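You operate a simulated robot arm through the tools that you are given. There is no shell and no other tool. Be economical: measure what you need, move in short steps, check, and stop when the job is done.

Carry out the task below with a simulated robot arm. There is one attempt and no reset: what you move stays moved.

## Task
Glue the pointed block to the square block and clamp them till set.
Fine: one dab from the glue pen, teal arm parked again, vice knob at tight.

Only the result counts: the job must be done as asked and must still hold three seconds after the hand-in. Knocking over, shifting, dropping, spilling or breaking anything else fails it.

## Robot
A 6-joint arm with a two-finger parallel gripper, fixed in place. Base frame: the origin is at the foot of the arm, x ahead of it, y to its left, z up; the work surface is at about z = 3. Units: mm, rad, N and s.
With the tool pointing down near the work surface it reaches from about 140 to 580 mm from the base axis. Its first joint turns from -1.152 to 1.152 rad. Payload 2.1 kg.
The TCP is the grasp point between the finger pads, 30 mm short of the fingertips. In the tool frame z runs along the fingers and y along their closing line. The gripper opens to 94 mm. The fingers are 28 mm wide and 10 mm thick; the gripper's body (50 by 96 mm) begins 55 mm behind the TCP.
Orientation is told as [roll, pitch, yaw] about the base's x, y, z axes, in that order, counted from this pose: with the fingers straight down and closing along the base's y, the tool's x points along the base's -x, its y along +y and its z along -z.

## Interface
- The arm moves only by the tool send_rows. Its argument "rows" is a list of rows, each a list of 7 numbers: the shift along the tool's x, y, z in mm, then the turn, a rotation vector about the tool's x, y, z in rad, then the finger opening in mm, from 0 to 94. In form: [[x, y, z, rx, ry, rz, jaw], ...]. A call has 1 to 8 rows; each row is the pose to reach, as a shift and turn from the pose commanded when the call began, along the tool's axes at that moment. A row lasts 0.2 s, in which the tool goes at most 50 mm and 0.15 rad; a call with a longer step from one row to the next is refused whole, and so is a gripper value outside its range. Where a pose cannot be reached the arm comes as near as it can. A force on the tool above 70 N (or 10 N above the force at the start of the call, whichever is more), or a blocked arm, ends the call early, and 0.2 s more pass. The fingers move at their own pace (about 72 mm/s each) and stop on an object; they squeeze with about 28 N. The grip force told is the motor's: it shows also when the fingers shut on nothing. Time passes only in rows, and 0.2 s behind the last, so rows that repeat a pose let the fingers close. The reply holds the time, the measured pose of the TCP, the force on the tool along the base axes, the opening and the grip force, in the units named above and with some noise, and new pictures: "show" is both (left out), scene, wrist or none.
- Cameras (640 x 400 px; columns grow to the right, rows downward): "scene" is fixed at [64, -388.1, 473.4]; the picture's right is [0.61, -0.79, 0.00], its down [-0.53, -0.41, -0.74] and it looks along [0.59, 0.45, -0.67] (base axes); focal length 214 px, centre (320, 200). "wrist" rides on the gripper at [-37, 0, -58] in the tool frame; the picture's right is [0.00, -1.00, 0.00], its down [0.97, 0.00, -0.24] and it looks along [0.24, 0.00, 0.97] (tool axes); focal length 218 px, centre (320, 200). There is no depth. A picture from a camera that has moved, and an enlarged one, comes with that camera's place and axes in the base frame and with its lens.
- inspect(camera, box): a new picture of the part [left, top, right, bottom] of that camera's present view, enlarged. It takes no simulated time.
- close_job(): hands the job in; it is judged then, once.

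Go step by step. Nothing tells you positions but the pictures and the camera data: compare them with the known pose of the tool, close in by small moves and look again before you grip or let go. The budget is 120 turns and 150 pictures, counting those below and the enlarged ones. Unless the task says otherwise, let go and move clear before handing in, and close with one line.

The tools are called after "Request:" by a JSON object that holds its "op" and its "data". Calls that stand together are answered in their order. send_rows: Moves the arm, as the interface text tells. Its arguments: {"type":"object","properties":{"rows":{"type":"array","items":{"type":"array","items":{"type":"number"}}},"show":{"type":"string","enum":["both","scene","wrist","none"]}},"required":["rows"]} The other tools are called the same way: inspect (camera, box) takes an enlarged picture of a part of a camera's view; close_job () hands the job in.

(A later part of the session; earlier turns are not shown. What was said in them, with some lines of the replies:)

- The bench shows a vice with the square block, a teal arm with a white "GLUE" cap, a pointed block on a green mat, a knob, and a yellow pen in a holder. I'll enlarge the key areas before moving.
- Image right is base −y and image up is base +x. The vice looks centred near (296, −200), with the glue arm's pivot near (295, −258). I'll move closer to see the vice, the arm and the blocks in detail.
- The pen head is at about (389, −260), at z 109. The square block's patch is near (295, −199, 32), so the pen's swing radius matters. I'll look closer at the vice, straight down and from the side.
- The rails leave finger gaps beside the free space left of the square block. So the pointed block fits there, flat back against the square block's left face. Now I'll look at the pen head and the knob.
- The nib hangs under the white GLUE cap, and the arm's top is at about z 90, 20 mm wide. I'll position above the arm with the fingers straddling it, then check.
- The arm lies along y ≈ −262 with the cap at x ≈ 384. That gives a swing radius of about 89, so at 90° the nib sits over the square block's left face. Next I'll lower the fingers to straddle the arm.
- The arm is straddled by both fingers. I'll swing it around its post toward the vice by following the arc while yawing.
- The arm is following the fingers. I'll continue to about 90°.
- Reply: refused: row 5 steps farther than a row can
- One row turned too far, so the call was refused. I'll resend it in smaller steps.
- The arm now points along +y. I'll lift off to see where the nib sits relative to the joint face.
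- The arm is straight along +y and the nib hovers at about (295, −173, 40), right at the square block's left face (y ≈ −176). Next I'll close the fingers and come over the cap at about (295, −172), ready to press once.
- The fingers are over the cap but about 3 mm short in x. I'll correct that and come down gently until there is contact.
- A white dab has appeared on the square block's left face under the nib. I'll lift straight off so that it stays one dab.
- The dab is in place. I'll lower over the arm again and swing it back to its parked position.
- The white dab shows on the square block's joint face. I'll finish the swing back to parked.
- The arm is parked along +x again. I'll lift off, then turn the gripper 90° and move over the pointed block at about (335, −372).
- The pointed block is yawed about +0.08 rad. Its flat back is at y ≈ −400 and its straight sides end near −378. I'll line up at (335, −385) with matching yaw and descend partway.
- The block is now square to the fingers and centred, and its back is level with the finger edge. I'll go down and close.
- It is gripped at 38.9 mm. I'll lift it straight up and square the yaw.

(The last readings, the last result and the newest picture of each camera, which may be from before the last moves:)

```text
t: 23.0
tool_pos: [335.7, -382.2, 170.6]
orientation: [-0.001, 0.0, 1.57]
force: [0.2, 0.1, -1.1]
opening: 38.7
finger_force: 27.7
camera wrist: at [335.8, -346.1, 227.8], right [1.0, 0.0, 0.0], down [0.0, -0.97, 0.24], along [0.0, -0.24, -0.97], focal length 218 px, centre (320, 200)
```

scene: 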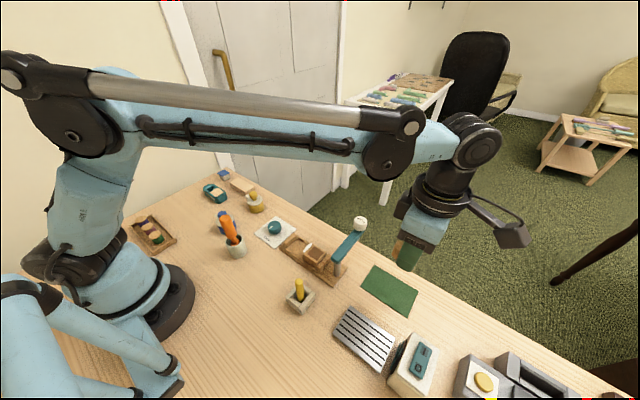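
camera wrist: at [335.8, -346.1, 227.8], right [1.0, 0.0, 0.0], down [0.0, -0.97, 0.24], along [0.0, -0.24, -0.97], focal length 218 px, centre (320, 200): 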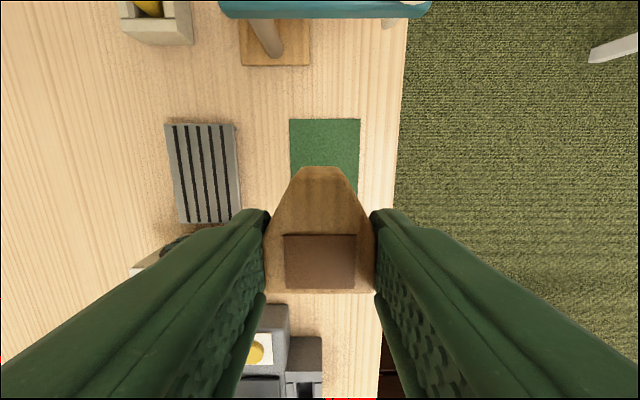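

The block is held securely and square. I'll carry it high over the teal arm to a spot where I can view the vice ahead.

Request:
{"op": "send_rows", "data": {"rows": [[-40, 12, -5, 0, 0, 0, 30], [-80, 25, -5, 0, 0, 0, 30], [-120, 38, -5, 0, 0, 0, 30], [-132, 40, -5, 0, 0, 0, 30], [-132, 40, -5, 0, 0, 0, 30]], "show": "wrist"}}

Request:
{"op": "inspect", "data": {"camera": "wrist", "box": [240, 0, 400, 200]}}

```text
t: 24.2
tool_pos: [296.3, -250.8, 174.8]
orientation: [0.001, 0.003, 1.571]
force: [0.3, 0.1, -0.2]
opening: 38.8
finger_force: 28.5
camera wrist: at [296.3, -214.4, 232.5], right [1.0, 0.0, 0.0], down [0.0, -0.97, 0.24], along [0.0, -0.24, -0.97], focal length 218 px, centre (320, 200)
```

wrist: 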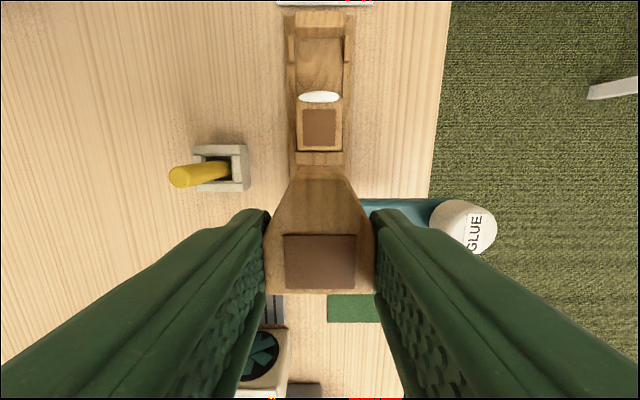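

```text
2.00 times, centred on (320, 100) of wrist
camera zoom: at [296.3, -214.4, 232.5], right [1.0, 0.0, 0.0], down [0.0, -0.97, 0.24], along [0.0, -0.24, -0.97], focal length 436 px, centre (320, 400)
```

zoom: 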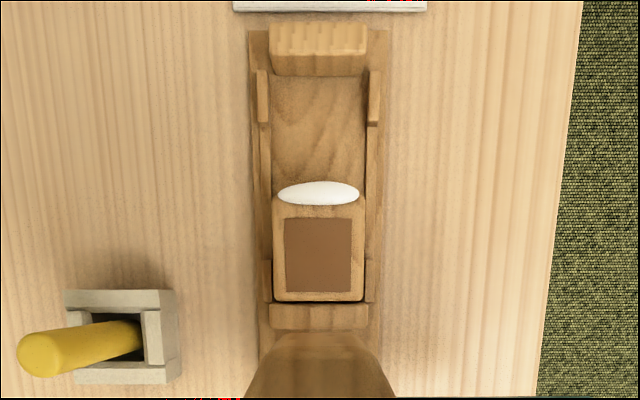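

The dab is on the left face and the held block is lined up with the square block in x. I'll bring it over the free space with its back a few mm clear of the dab, and descend partway.

Request:
{"op": "send_rows", "data": {"rows": [[-45, 0, 0, 0, 0, 0, 30], [-91.8, 0, 0, 0, 0, 0, 30], [-91.8, 0, 40, 0, 0, 0, 30], [-91.8, 0, 80, 0, 0, 0, 30], [-91.8, 0, 100, 0, 0, 0, 30], [-91.8, 0, 100, 0, 0, 0, 30]], "show": "both"}}

```text
t: 25.6
tool_pos: [294.9, -159.6, 73.2]
orientation: [0.0, 0.002, 1.57]
force: [0.7, 0.7, -0.1]
opening: 38.7
finger_force: 27.8
camera wrist: at [295.8, -122.9, 131.6], right [1.0, 0.0, 0.0], down [0.0, -0.97, 0.24], along [0.0, -0.24, -0.97], focal length 218 px, centre (320, 200)
```

scene: 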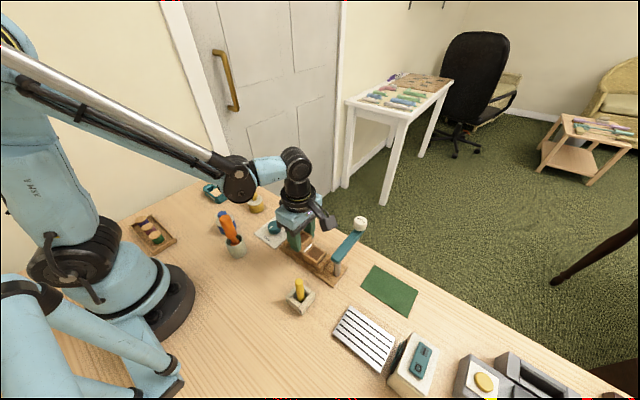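
wrist: 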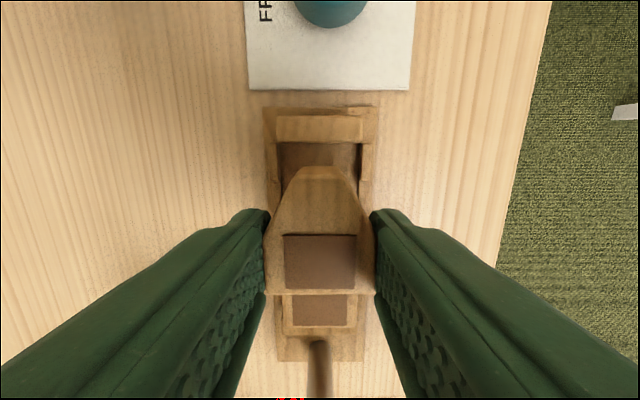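

Request:
{"op": "inspect", "data": {"camera": "wrist", "box": [240, 90, 400, 370]}}

Request:
{"op": "inspect", "data": {"camera": "scene", "box": [270, 210, 350, 290]}}

```text
1.43 times, centred on (320, 230) of wrist
camera zoom: at [295.8, -122.9, 131.6], right [1.0, 0.0, 0.0], down [0.0, -0.97, 0.24], along [0.0, -0.24, -0.97], focal length 312 px, centre (320, 157)
```

zoom: 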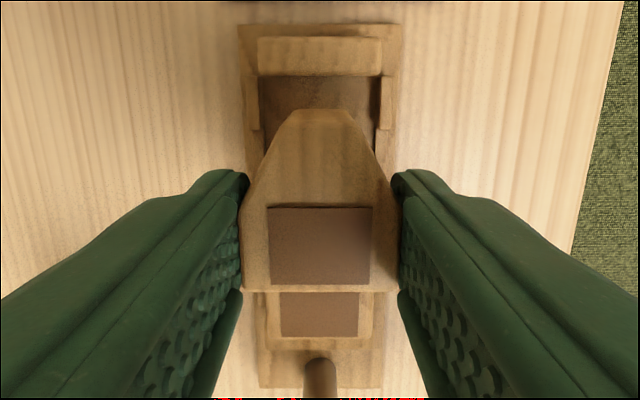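

```text
5.00 times, centred on (310, 250) of scene
camera zoom: at [64.0, -388.1, 473.4], right [0.61, -0.79, 0.0], down [-0.53, -0.41, -0.74], along [0.59, 0.45, -0.67], focal length 1072 px, centre (370, -50)
```

zoom: 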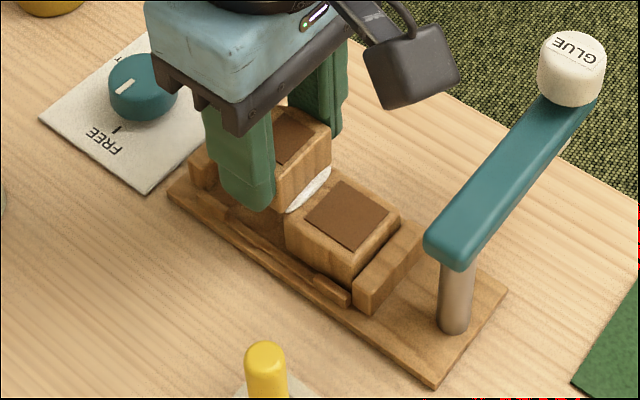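

The alignment looks right. I'll lower it gently to the tray floor.

Request:
{"op": "send_rows", "data": {"rows": [[0, 0, 12, 0, 0, 0, 30], [0, 0, 22, 0, 0, 0, 30], [0, 0, 26, 0, 0, 0, 30], [0, 0, 27.5, 0, 0, 0, 30]], "show": "none"}}

Request:
{"op": "inspect", "data": {"camera": "scene", "box": [270, 210, 350, 290]}}

Request:
{"op": "inspect", "data": {"camera": "wrist", "box": [240, 90, 400, 370]}}

```text
t: 26.0
tool_pos: [295.5, -159.5, 67.2]
orientation: [0.002, -0.003, 1.57]
force: [-1.7, 2.2, 33.0]
opening: 39.2
finger_force: 27.8
stopped in row 2: the force on the tool passed its limit (the readings are from after the stop); the commanded pose is now the measured one
```

```text
5.00 times, centred on (310, 250) of scene
camera zoom: at [63.9, -388.0, 473.5], right [0.61, -0.79, 0.0], down [-0.53, -0.41, -0.74], along [0.59, 0.45, -0.67], focal length 1072 px, centre (370, -50)
```

zoom: 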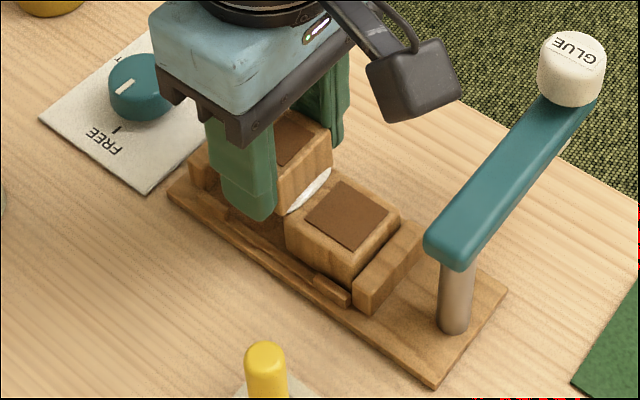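

```text
1.43 times, centred on (320, 230) of wrist
camera zoom: at [296.2, -123.5, 124.4], right [1.0, 0.0, 0.0], down [0.0, -0.97, 0.24], along [0.0, -0.24, -0.97], focal length 312 px, centre (320, 157)
```

zoom: 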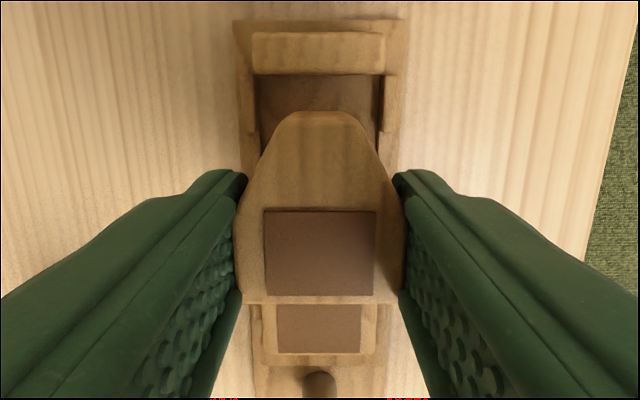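

Lowering stopped at z 67: the back of the block caught on the top of the square block or the dab and slid up slightly in the grip. I'll raise it, check, and shift about 4.5 mm away toward the jaw, where there is room.

Request:
{"op": "send_rows", "data": {"rows": [[0, 0, -12, 0, 0, 0, 30], [-4.5, 0, -12, 0, 0, 0, 30], [-4.5, 0, -12, 0, 0, 0, 30]], "show": "none"}}

Request:
{"op": "inspect", "data": {"camera": "scene", "box": [270, 210, 350, 290]}}

Request:
{"op": "inspect", "data": {"camera": "wrist", "box": [240, 90, 400, 370]}}

```text
t: 26.8
tool_pos: [295.2, -155.6, 78.0]
orientation: [0.002, -0.002, 1.57]
force: [0.0, 0.2, -1.0]
opening: 39.1
finger_force: 27.8
```

```text
5.00 times, centred on (310, 250) of scene
camera zoom: at [64.0, -388.1, 473.4], right [0.61, -0.79, 0.0], down [-0.53, -0.41, -0.74], along [0.59, 0.45, -0.67], focal length 1072 px, centre (370, -50)
```

zoom: 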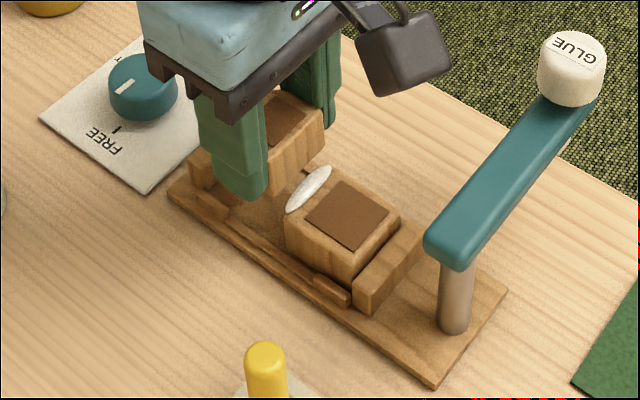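

```text
1.43 times, centred on (320, 230) of wrist
camera zoom: at [296.2, -118.7, 135.6], right [1.0, 0.0, 0.0], down [0.0, -0.97, 0.24], along [0.0, -0.24, -0.97], focal length 312 px, centre (320, 157)
```

zoom: 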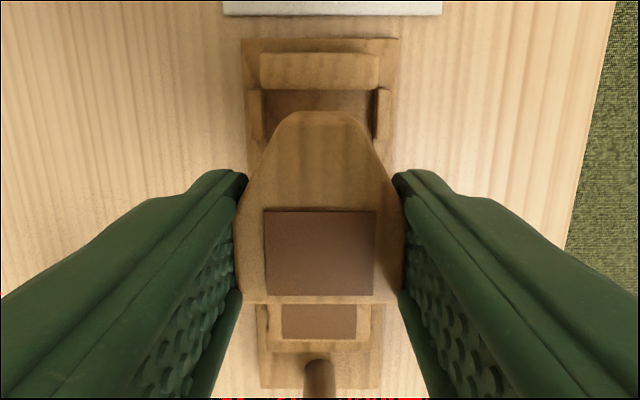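

Both ends now have about 3 to 4 mm of clearance to the jaw and the dab. I'll lower it in steps.

Request:
{"op": "send_rows", "data": {"rows": [[0, 0, 8, 0, 0, 0, 30], [0, 0, 13, 0, 0, 0, 30], [0, 0, 17, 0, 0, 0, 30], [0, 0, 21, 0, 0, 0, 30]], "show": "none"}}

Request:
{"op": "inspect", "data": {"camera": "scene", "box": [270, 210, 350, 290]}}

Request:
{"op": "inspect", "data": {"camera": "wrist", "box": [240, 90, 400, 370]}}

```text
t: 27.8
tool_pos: [295.9, -154.7, 56.5]
orientation: [0.002, -0.002, 1.571]
force: [0.4, -0.4, -0.2]
opening: 39.2
finger_force: 28.1
```

```text
5.00 times, centred on (310, 250) of scene
camera zoom: at [64.0, -388.1, 473.4], right [0.61, -0.79, 0.0], down [-0.53, -0.41, -0.74], along [0.59, 0.45, -0.67], focal length 1072 px, centre (370, -50)
```

zoom: 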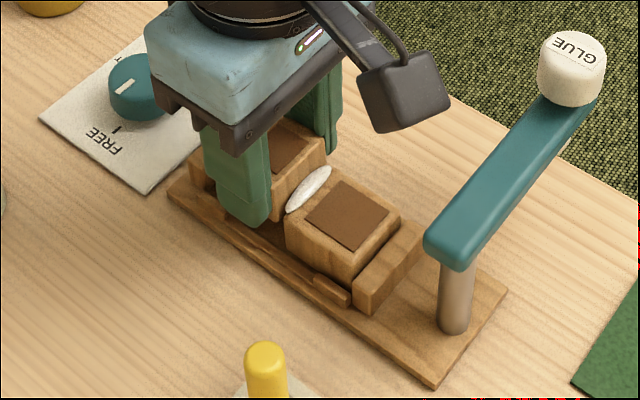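

```text
1.43 times, centred on (320, 230) of wrist
camera zoom: at [296.2, -119.1, 115.0], right [1.0, 0.0, 0.0], down [0.0, -0.97, 0.24], along [0.0, -0.24, -0.97], focal length 312 px, centre (320, 157)
```

zoom: 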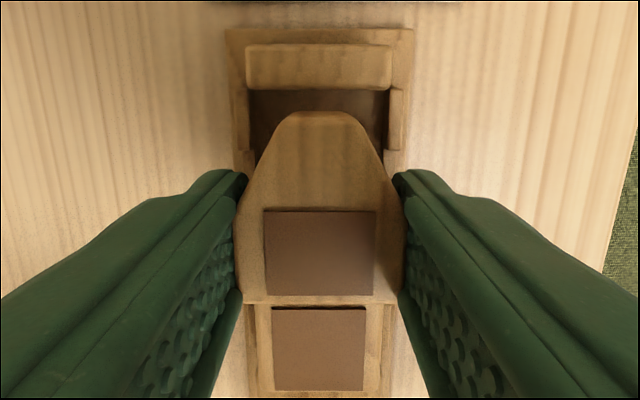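

It is past the previous obstruction without contact. I'll continue down.

Request:
{"op": "send_rows", "data": {"rows": [[0, 0, 4, 0, 0, 0, 30], [0, 0, 8, 0, 0, 0, 30], [0, 0, 10.5, 0, 0, 0, 30], [0, 0, 12, 0, 0, 0, 30]], "show": "none"}}

Request:
{"op": "inspect", "data": {"camera": "scene", "box": [270, 210, 350, 290]}}

```text
t: 28.8
tool_pos: [295.9, -153.9, 44.4]
orientation: [0.001, -0.001, 1.571]
force: [-0.2, 0.0, 0.3]
opening: 38.9
finger_force: 27.9
```

```text
5.00 times, centred on (310, 250) of scene
camera zoom: at [64.0, -388.1, 473.4], right [0.61, -0.79, 0.0], down [-0.53, -0.41, -0.74], along [0.59, 0.45, -0.67], focal length 1072 px, centre (370, -50)
```

zoom: 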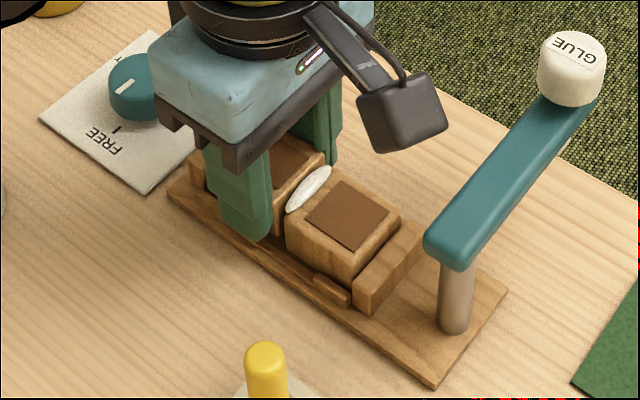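

Request:
{"op": "send_rows", "data": {"rows": [[0, 0, 1.5, 0, 0, 0, 30], [0, 0, 3, 0, 0, 0, 30], [0, 0, 4, 0, 0, 0, 30]], "show": "none"}}

Request:
{"op": "inspect", "data": {"camera": "wrist", "box": [240, 90, 400, 370]}}

Request:
{"op": "inspect", "data": {"camera": "scene", "box": [280, 220, 340, 280]}}

```text
t: 29.6
tool_pos: [295.9, -155.8, 40.8]
orientation: [0.004, -0.003, 1.57]
force: [-1.4, -2.4, 16.7]
opening: 39.0
finger_force: 27.6
```

```text
1.43 times, centred on (320, 230) of wrist
camera zoom: at [296.2, -118.8, 98.9], right [1.0, 0.0, 0.0], down [0.0, -0.97, 0.24], along [0.0, -0.24, -0.97], focal length 312 px, centre (320, 157)
```

zoom: 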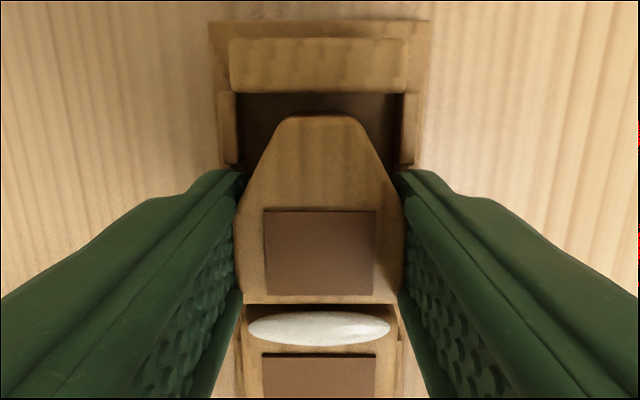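

```text
6.67 times, centred on (310, 250) of scene
camera zoom: at [63.9, -388.1, 473.5], right [0.61, -0.79, 0.0], down [-0.53, -0.41, -0.74], along [0.59, 0.45, -0.67], focal length 1430 px, centre (387, -133)
```

zoom: 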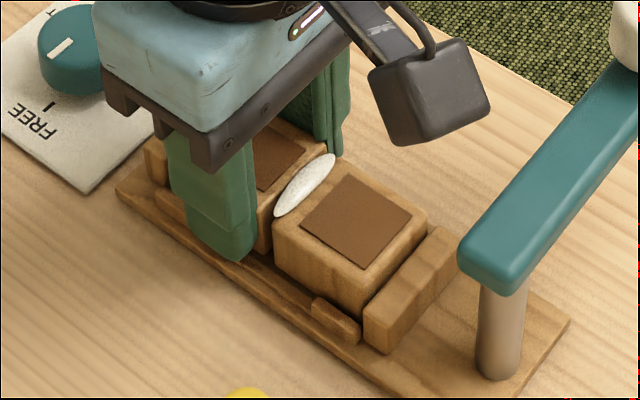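

The block is on the tray floor. I'll release, lift clear, and look at the seating.

Request:
{"op": "send_rows", "data": {"rows": [[0, 0, -1, 0, 0, 0, 50], [0, 0, -1, 0, 0, 0, 56], [0, 0, -1, 0, 0, 0, 56], [0, 0, -25, 0, 0, 0, 56], [0, 0, -65, 0, 0, 0, 56], [0, 0, -100, 0, 0, 0, 56]], "show": "wrist"}}

Request:
{"op": "inspect", "data": {"camera": "wrist", "box": [250, 80, 390, 300]}}

Request:
{"op": "inspect", "data": {"camera": "scene", "box": [270, 210, 350, 290]}}

```text
t: 31.0
tool_pos: [295.2, -155.1, 141.3]
orientation: [0.003, -0.002, 1.57]
force: [0.6, 0.0, -0.1]
opening: 55.9
finger_force: 0.1
camera wrist: at [296.9, -118.6, 200.1], right [1.0, 0.0, 0.0], down [0.0, -0.97, 0.24], along [0.0, -0.24, -0.97], focal length 218 px, centre (320, 200)
```

wrist: 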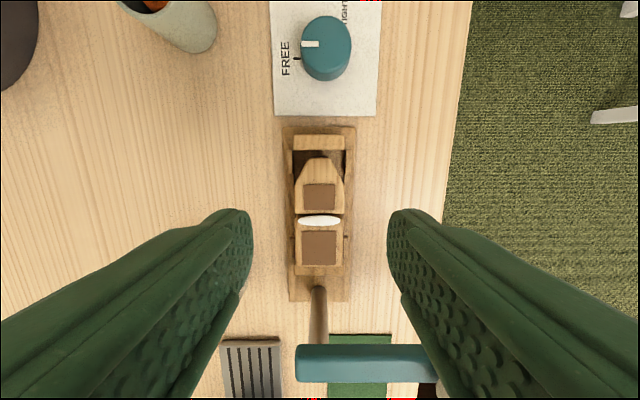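

```text
1.82 times, centred on (320, 190) of wrist
camera zoom: at [296.9, -118.6, 200.1], right [1.0, 0.0, 0.0], down [0.0, -0.97, 0.24], along [0.0, -0.24, -0.97], focal length 397 px, centre (320, 218)
```

zoom: 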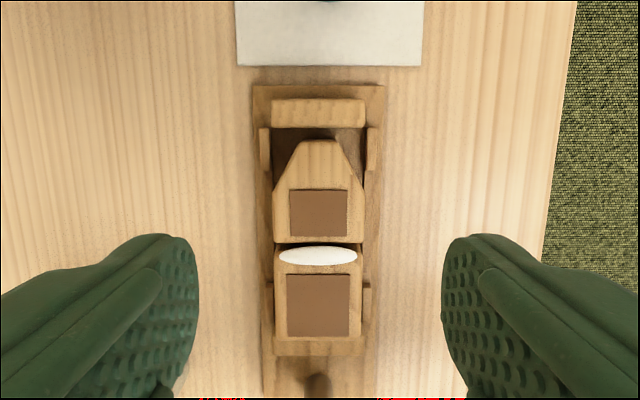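

```text
5.00 times, centred on (310, 250) of scene
camera zoom: at [64.0, -388.1, 473.4], right [0.61, -0.79, 0.0], down [-0.53, -0.41, -0.74], along [0.59, 0.45, -0.67], focal length 1072 px, centre (370, -50)
```

zoom: 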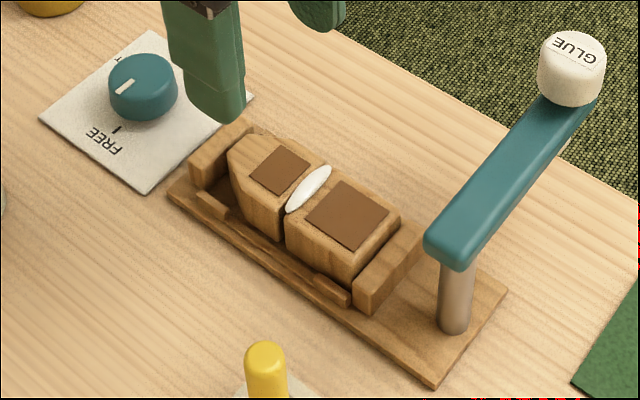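

The pointed block is seated just left of the square one, with the dab on the seam. Next is the knob near (302, −52), so I'll move over it to read the dial.

Request:
{"op": "send_rows", "data": {"rows": [[-35, -3, 0, 0, 0, 0, 70], [-70, -6, -10, 0, 0, 0, 70]], "show": "wrist"}}

Request:
{"op": "inspect", "data": {"camera": "wrist", "box": [250, 80, 390, 220]}}

```text
t: 31.6
tool_pos: [302.1, -86.2, 149.0]
orientation: [0.001, 0.0, 1.569]
force: [0.0, -0.6, 0.3]
opening: 70.2
finger_force: 0.1
camera wrist: at [303.1, -49.4, 208.8], right [1.0, 0.0, 0.0], down [0.0, -0.97, 0.24], along [0.0, -0.24, -0.97], focal length 218 px, centre (320, 200)
```

wrist: 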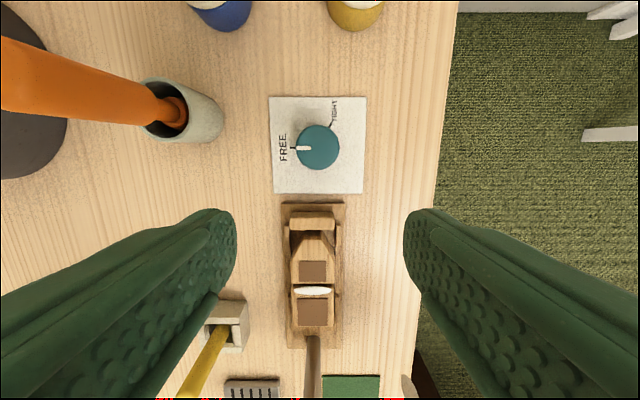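

```text
2.86 times, centred on (320, 150) of wrist
camera zoom: at [303.1, -49.4, 208.8], right [1.0, 0.0, 0.0], down [0.0, -0.97, 0.24], along [0.0, -0.24, -0.97], focal length 624 px, centre (320, 343)
```

zoom: 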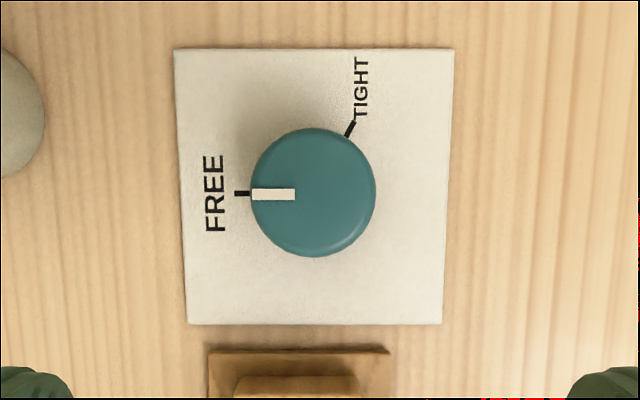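

FREE is at 180° and the TIGHT tick at about 60°, so the knob needs about 120° clockwise seen from above. The knob centre is near (301, −50). I'll centre over it and descend partway.

Request:
{"op": "send_rows", "data": {"rows": [[-35.8, 1.2, 0, 0, 0, 0, 64], [-35.8, 1.2, 40, 0, 0, 0, 64], [-35.8, 1.2, 70, 0, 0, 0, 64]], "show": "both"}}

```text
t: 32.4
tool_pos: [299.4, -49.9, 78.7]
orientation: [0.001, -0.004, 1.571]
force: [-0.4, 0.5, -0.4]
opening: 64.0
finger_force: 0.1
camera wrist: at [300.3, -13.4, 138.1], right [1.0, 0.0, 0.0], down [0.0, -0.97, 0.24], along [0.0, -0.24, -0.97], focal length 218 px, centre (320, 200)
```

scene: 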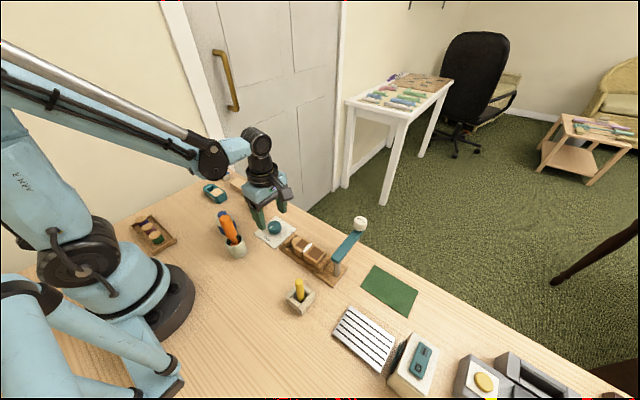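
wrist: 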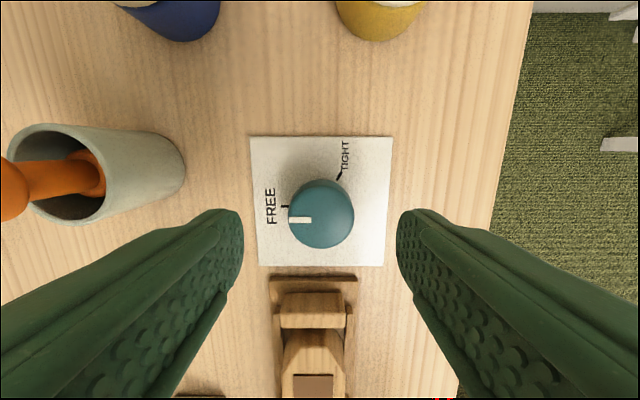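

The knob is centred between the fingers. I'll go down and close on it.

Request:
{"op": "send_rows", "data": {"rows": [[0, -0.5, 20, 0, 0, 0, 64], [0, -0.5, 36, 0, 0, 0, 64], [0, -0.5, 39, 0, 0, 0, 64], [0, -0.5, 39, 0, 0, 0, 40], [0, -0.5, 39, 0, 0, 0, 28], [0, -0.5, 39, 0, 0, 0, 28], [0, -0.5, 39, 0, 0, 0, 28]], "show": "both"}}

```text
t: 34.0
tool_pos: [300.0, -49.4, 41.6]
orientation: [0.002, -0.002, 1.571]
force: [-0.1, 1.1, -14.9]
opening: 37.4
finger_force: 45.0
camera wrist: at [300.9, -13.2, 99.9], right [1.0, 0.0, 0.0], down [0.0, -0.97, 0.24], along [0.0, -0.24, -0.97], focal length 218 px, centre (320, 200)
```

scene: 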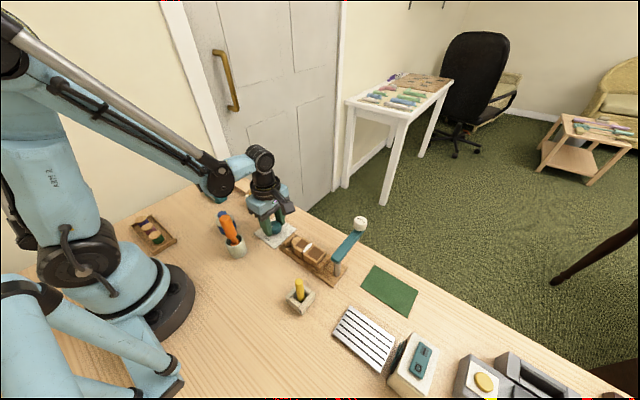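
wrist: 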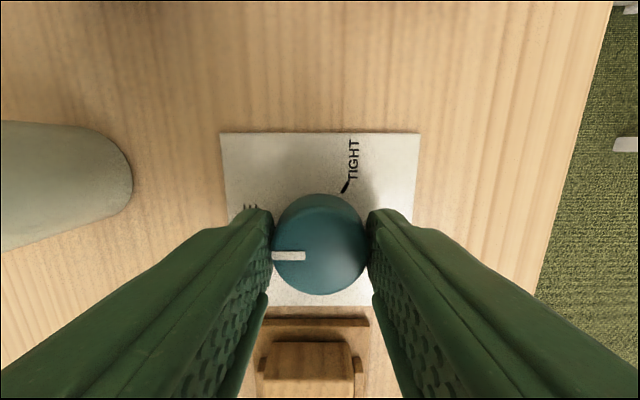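

It is gripped at 37 mm. I'll turn clockwise in steps.

Request:
{"op": "send_rows", "data": {"rows": [[0, 0, 0, 0, 0, 0.13, 28], [0, 0, 0, 0, 0, 0.26, 28], [0, 0, 0, 0, 0, 0.39, 28], [0, 0, 0, 0, 0, 0.52, 28], [0, 0, 0, 0, 0, 0.65, 28], [0, 0, 0, 0, 0, 0.78, 28], [0, 0, 0, 0, 0, 0.91, 28], [0, 0, 0, 0, 0, 1.04, 28]], "show": "both"}}

```text
t: 35.8
tool_pos: [300.0, -49.7, 42.3]
orientation: [0.003, 0.002, 0.528]
force: [0.8, -6.1, 34.4]
opening: 37.3
finger_force: 45.5
camera wrist: at [333.3, -31.7, 100.0], right [0.5, -0.86, 0.0], down [-0.84, -0.49, 0.24], along [-0.21, -0.12, -0.97], focal length 218 px, centre (320, 200)
```

scene: 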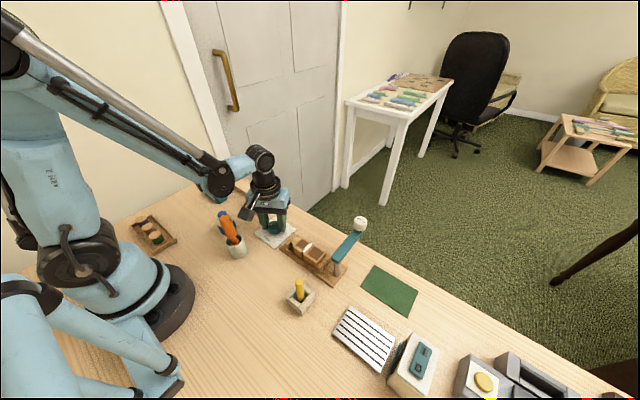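
wrist: 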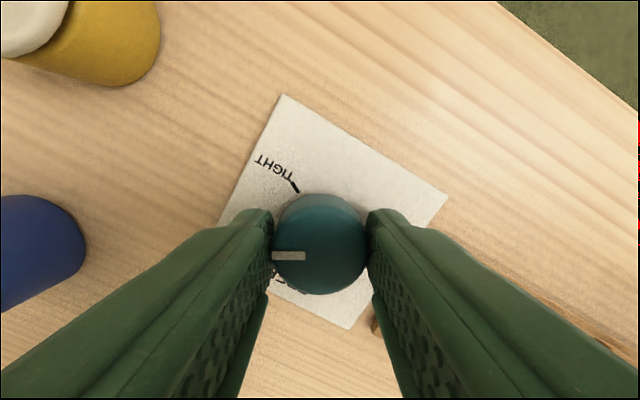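

The knob turns with the fingers. I'll continue the rest of the way.

Request:
{"op": "send_rows", "data": {"rows": [[0, 0, -0.5, 0, 0, 0.13, 28], [0, 0, -1, 0, 0, 0.26, 28], [0, 0, -1, 0, 0, 0.39, 28], [0, 0, -1, 0, 0, 0.52, 28], [0, 0, -1, 0, 0, 0.65, 28], [0, 0, -1, 0, 0, 0.78, 28]], "show": "both"}}

```text
t: 37.2
tool_pos: [300.3, -50.4, 42.9]
orientation: [-0.003, 0.003, -0.251]
force: [4.2, -15.3, -33.7]
opening: 37.2
finger_force: 44.6
camera wrist: at [337.2, -59.8, 100.8], right [-0.25, -0.97, 0.0], down [-0.94, 0.24, 0.24], along [-0.24, 0.06, -0.97], focal length 218 px, centre (320, 200)
```

scene: 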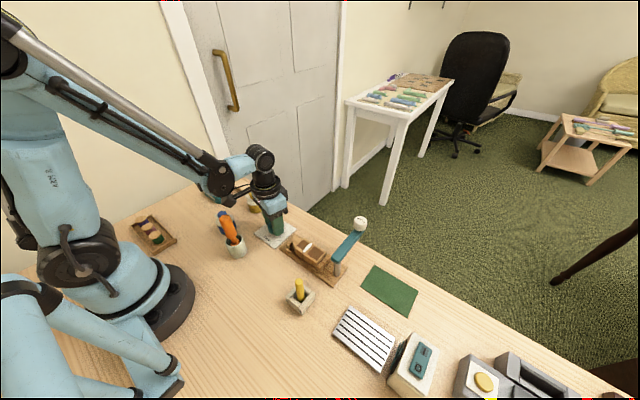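
wrist: 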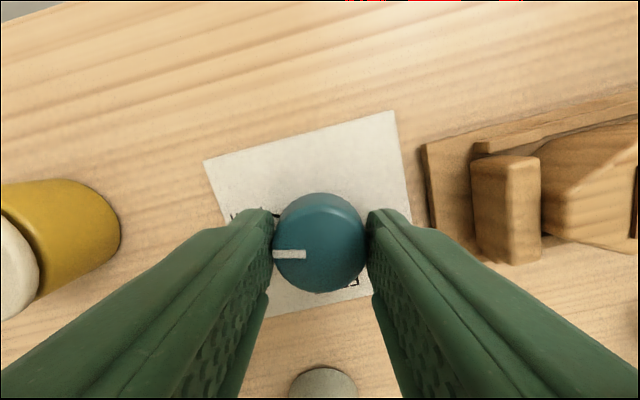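

Request:
{"op": "send_rows", "data": {"rows": [[0, 0, 0.5, 0, 0, 0.1, 28], [0, 0, 0.5, 0, 0, 0.2, 28], [0, 0, 0.5, 0, 0, 0.275, 28], [0, 0, 0.5, 0, 0, 0.275, 28]], "show": "wrist"}}

Request:
{"op": "inspect", "data": {"camera": "scene", "box": [250, 200, 350, 290]}}

```text
t: 38.2
tool_pos: [300.7, -50.2, 41.9]
orientation: [-0.005, 0.001, -0.527]
force: [-4.5, -18.5, 46.3]
opening: 37.3
finger_force: 45.2
camera wrist: at [333.3, -69.0, 100.4], right [-0.5, -0.87, 0.0], down [-0.84, 0.49, 0.24], along [-0.21, 0.12, -0.97], focal length 218 px, centre (320, 200)
```

wrist: 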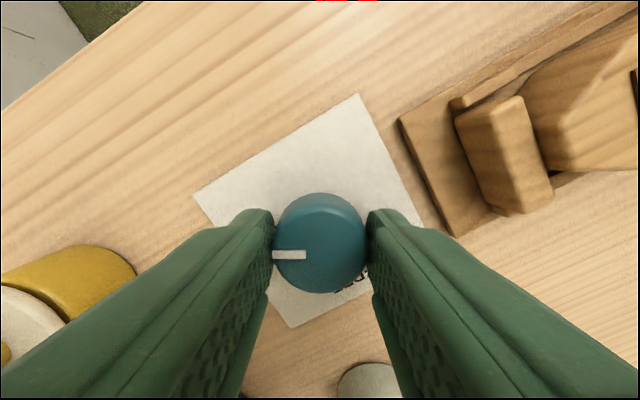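

```text
4.44 times, centred on (300, 245) of scene
camera zoom: at [63.8, -388.0, 473.5], right [0.61, -0.79, 0.0], down [-0.53, -0.41, -0.74], along [0.59, 0.45, -0.67], focal length 953 px, centre (409, 0)
```

zoom: 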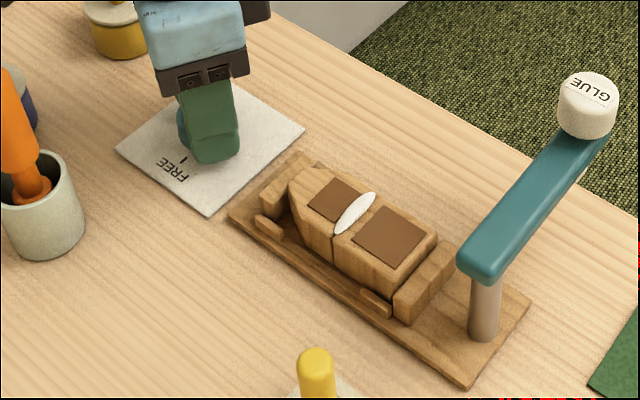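

The jaw has closed on the blocks. I'll release the knob, lift, and check the pointer.

Request:
{"op": "send_rows", "data": {"rows": [[0, 0, 0, 0, 0, 0, 60], [0, 0, 0, 0, 0, 0, 64], [0, 0, -30, 0, 0, 0, 64], [0, 0, -70, 0, 0, 0, 64], [20, 0, -110, 0, 0, 0, 64]], "show": "wrist"}}

Request:
{"op": "inspect", "data": {"camera": "wrist", "box": [250, 80, 390, 240]}}

Request:
{"op": "inspect", "data": {"camera": "scene", "box": [250, 200, 350, 290]}}

```text
t: 39.4
tool_pos: [282.9, -39.3, 153.3]
orientation: [0.001, 0.003, -0.524]
force: [0.1, -0.1, 0.9]
opening: 64.0
finger_force: 0.1
camera wrist: at [316.0, -58.1, 211.7], right [-0.5, -0.87, 0.0], down [-0.84, 0.49, 0.24], along [-0.21, 0.12, -0.97], focal length 218 px, centre (320, 200)
```

wrist: 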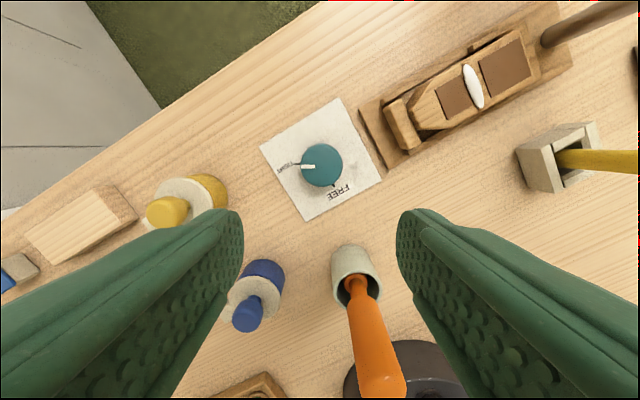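

```text
2.50 times, centred on (320, 160) of wrist
camera zoom: at [316.0, -58.1, 211.7], right [-0.5, -0.87, 0.0], down [-0.84, 0.49, 0.24], along [-0.21, 0.12, -0.97], focal length 546 px, centre (320, 300)
```

zoom: 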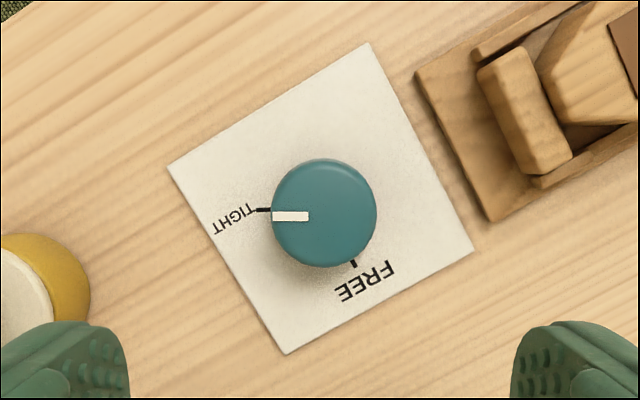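

```text
4.44 times, centred on (300, 245) of scene
camera zoom: at [64.0, -388.1, 473.4], right [0.61, -0.79, 0.0], down [-0.53, -0.41, -0.74], along [0.59, 0.45, -0.67], focal length 953 px, centre (409, 0)
```

zoom: 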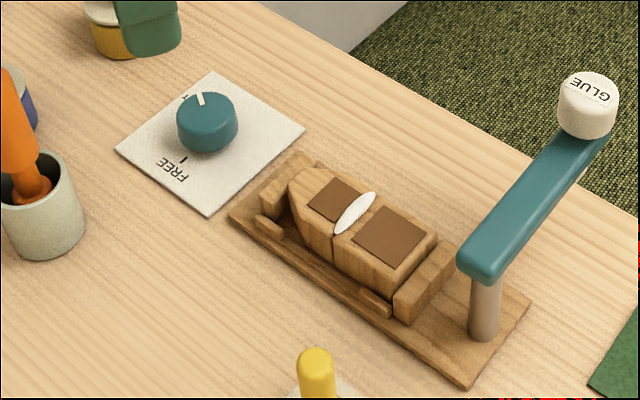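

The pointer is at or just short of the TIGHT tick. I'll look from directly above to measure it properly.

Request:
{"op": "send_rows", "data": {"rows": [[-8, 0, 30, 0, 0, 0, 64], [-16, 0, 60, 0, 0, 0, 64]], "show": "none"}}

Request:
{"op": "inspect", "data": {"camera": "wrist", "box": [250, 130, 390, 270]}}

```text
t: 40.0
tool_pos: [296.5, -45.9, 91.1]
orientation: [0.001, 0.003, -0.524]
force: [-2.1, 0.0, 0.5]
opening: 64.0
finger_force: 0.0
```

```text
2.86 times, centred on (320, 200) of wrist
camera zoom: at [330.0, -66.0, 150.3], right [-0.5, -0.87, 0.0], down [-0.84, 0.49, 0.24], along [-0.21, 0.12, -0.97], focal length 624 px, centre (320, 200)
```

zoom: 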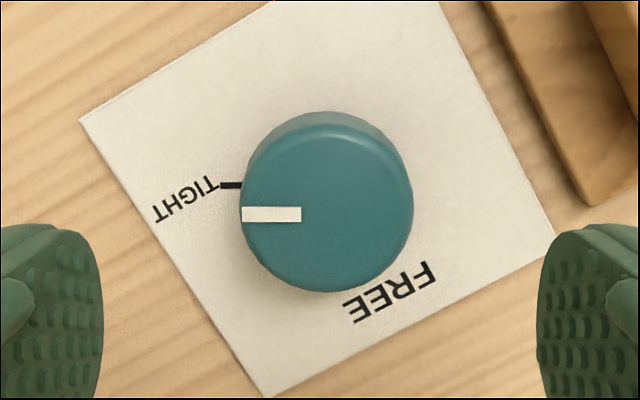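

The pointer is parallel to the TIGHT tick and aligned with it; the small row offset is perspective from the knob's height. I'll lift clear, let the glue set a few seconds, and do a final check.

Request:
{"op": "send_rows", "data": {"rows": [[10, 0, -45, 0, 0, 0, 64], [20, 0, -90, 0, 0, 0, 64], [20, 0, -130, 0, 0, 0, 64], [20, 0, -150, 0, 0, 0, 64], [20, 0, -150, 0, 0, 0, 64], [20, 0, -150, 0, 0, 0, 64], [20, 0, -150, 0, 0, 0, 64], [20, 0, -150, 0, 0, 0, 64]], "show": "none"}}

Request:
{"op": "send_rows", "data": {"rows": [[0, 0, 0, 0, 0, 0, 64], [0, 0, 0, 0, 0, 0, 64], [0, 0, 0, 0, 0, 0, 64], [0, 0, 0, 0, 0, 0, 64], [0, 0, 0, 0, 0, 0, 64], [0, 0, 0, 0, 0, 0, 64], [0, 0, 0, 0, 0, 0, 64], [0, 0, 0, 0, 0, 0, 64]], "show": "both"}}

Request:
{"op": "inspect", "data": {"camera": "scene", "box": [240, 195, 380, 300]}}

```text
t: 41.8
tool_pos: [281.0, -39.3, 242.5]
orientation: [0.001, 0.004, -0.522]
force: [1.2, 0.6, 0.2]
opening: 63.8
finger_force: 0.1
```

```text
t: 43.6
tool_pos: [281.0, -37.0, 243.0]
orientation: [0.001, 0.001, -0.524]
force: [-0.4, -0.1, 0.3]
opening: 64.2
finger_force: 0.2
camera wrist: at [314.1, -57.3, 301.0], right [-0.5, -0.87, 0.0], down [-0.84, 0.49, 0.24], along [-0.21, 0.12, -0.97], focal length 218 px, centre (320, 200)
```

scene: 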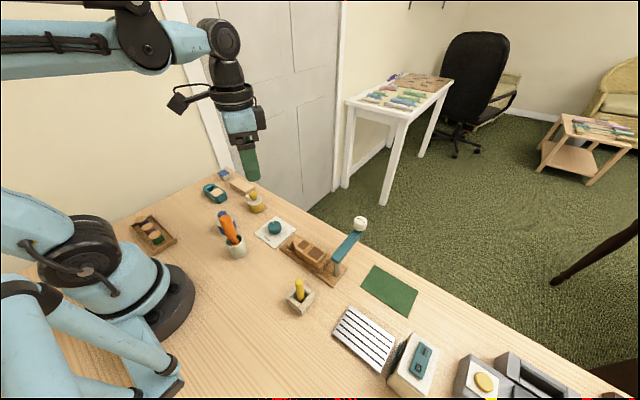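
wrist: 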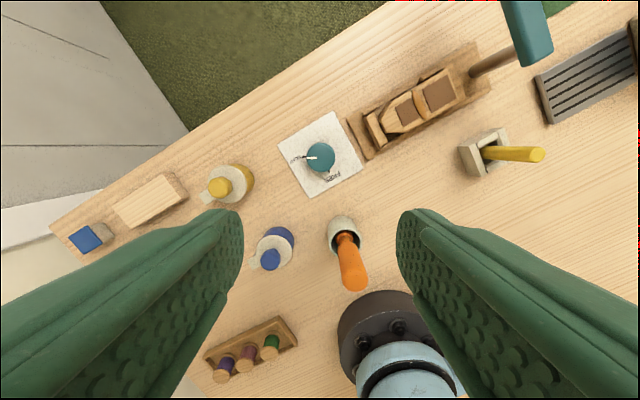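

```text
3.81 times, centred on (310, 248) of scene
camera zoom: at [64.0, -388.1, 473.4], right [0.61, -0.79, 0.0], down [-0.53, -0.41, -0.74], along [0.59, 0.45, -0.67], focal length 817 px, centre (358, 19)
```

zoom: 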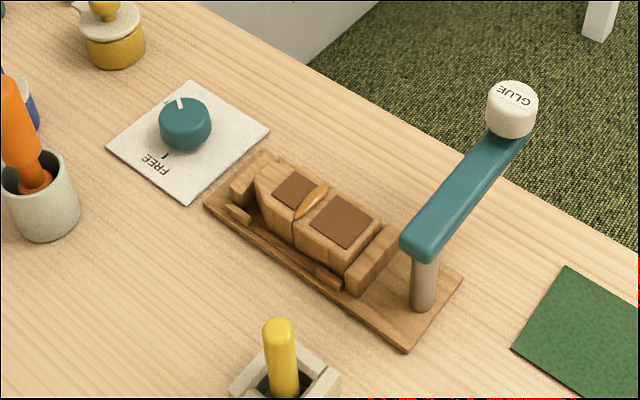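

The dab has turned from white to amber, so the glue has set. The blocks are joined in the vice, the knob is at TIGHT, the teal arm is parked and the gripper is clear.

Request:
{"op": "close_job", "data": {}}

```text
The job is handed in.
```

The pointed block is glued to the square block with one dab and clamped. The glue has set, the teal arm is parked again and the vice knob is at TIGHT.
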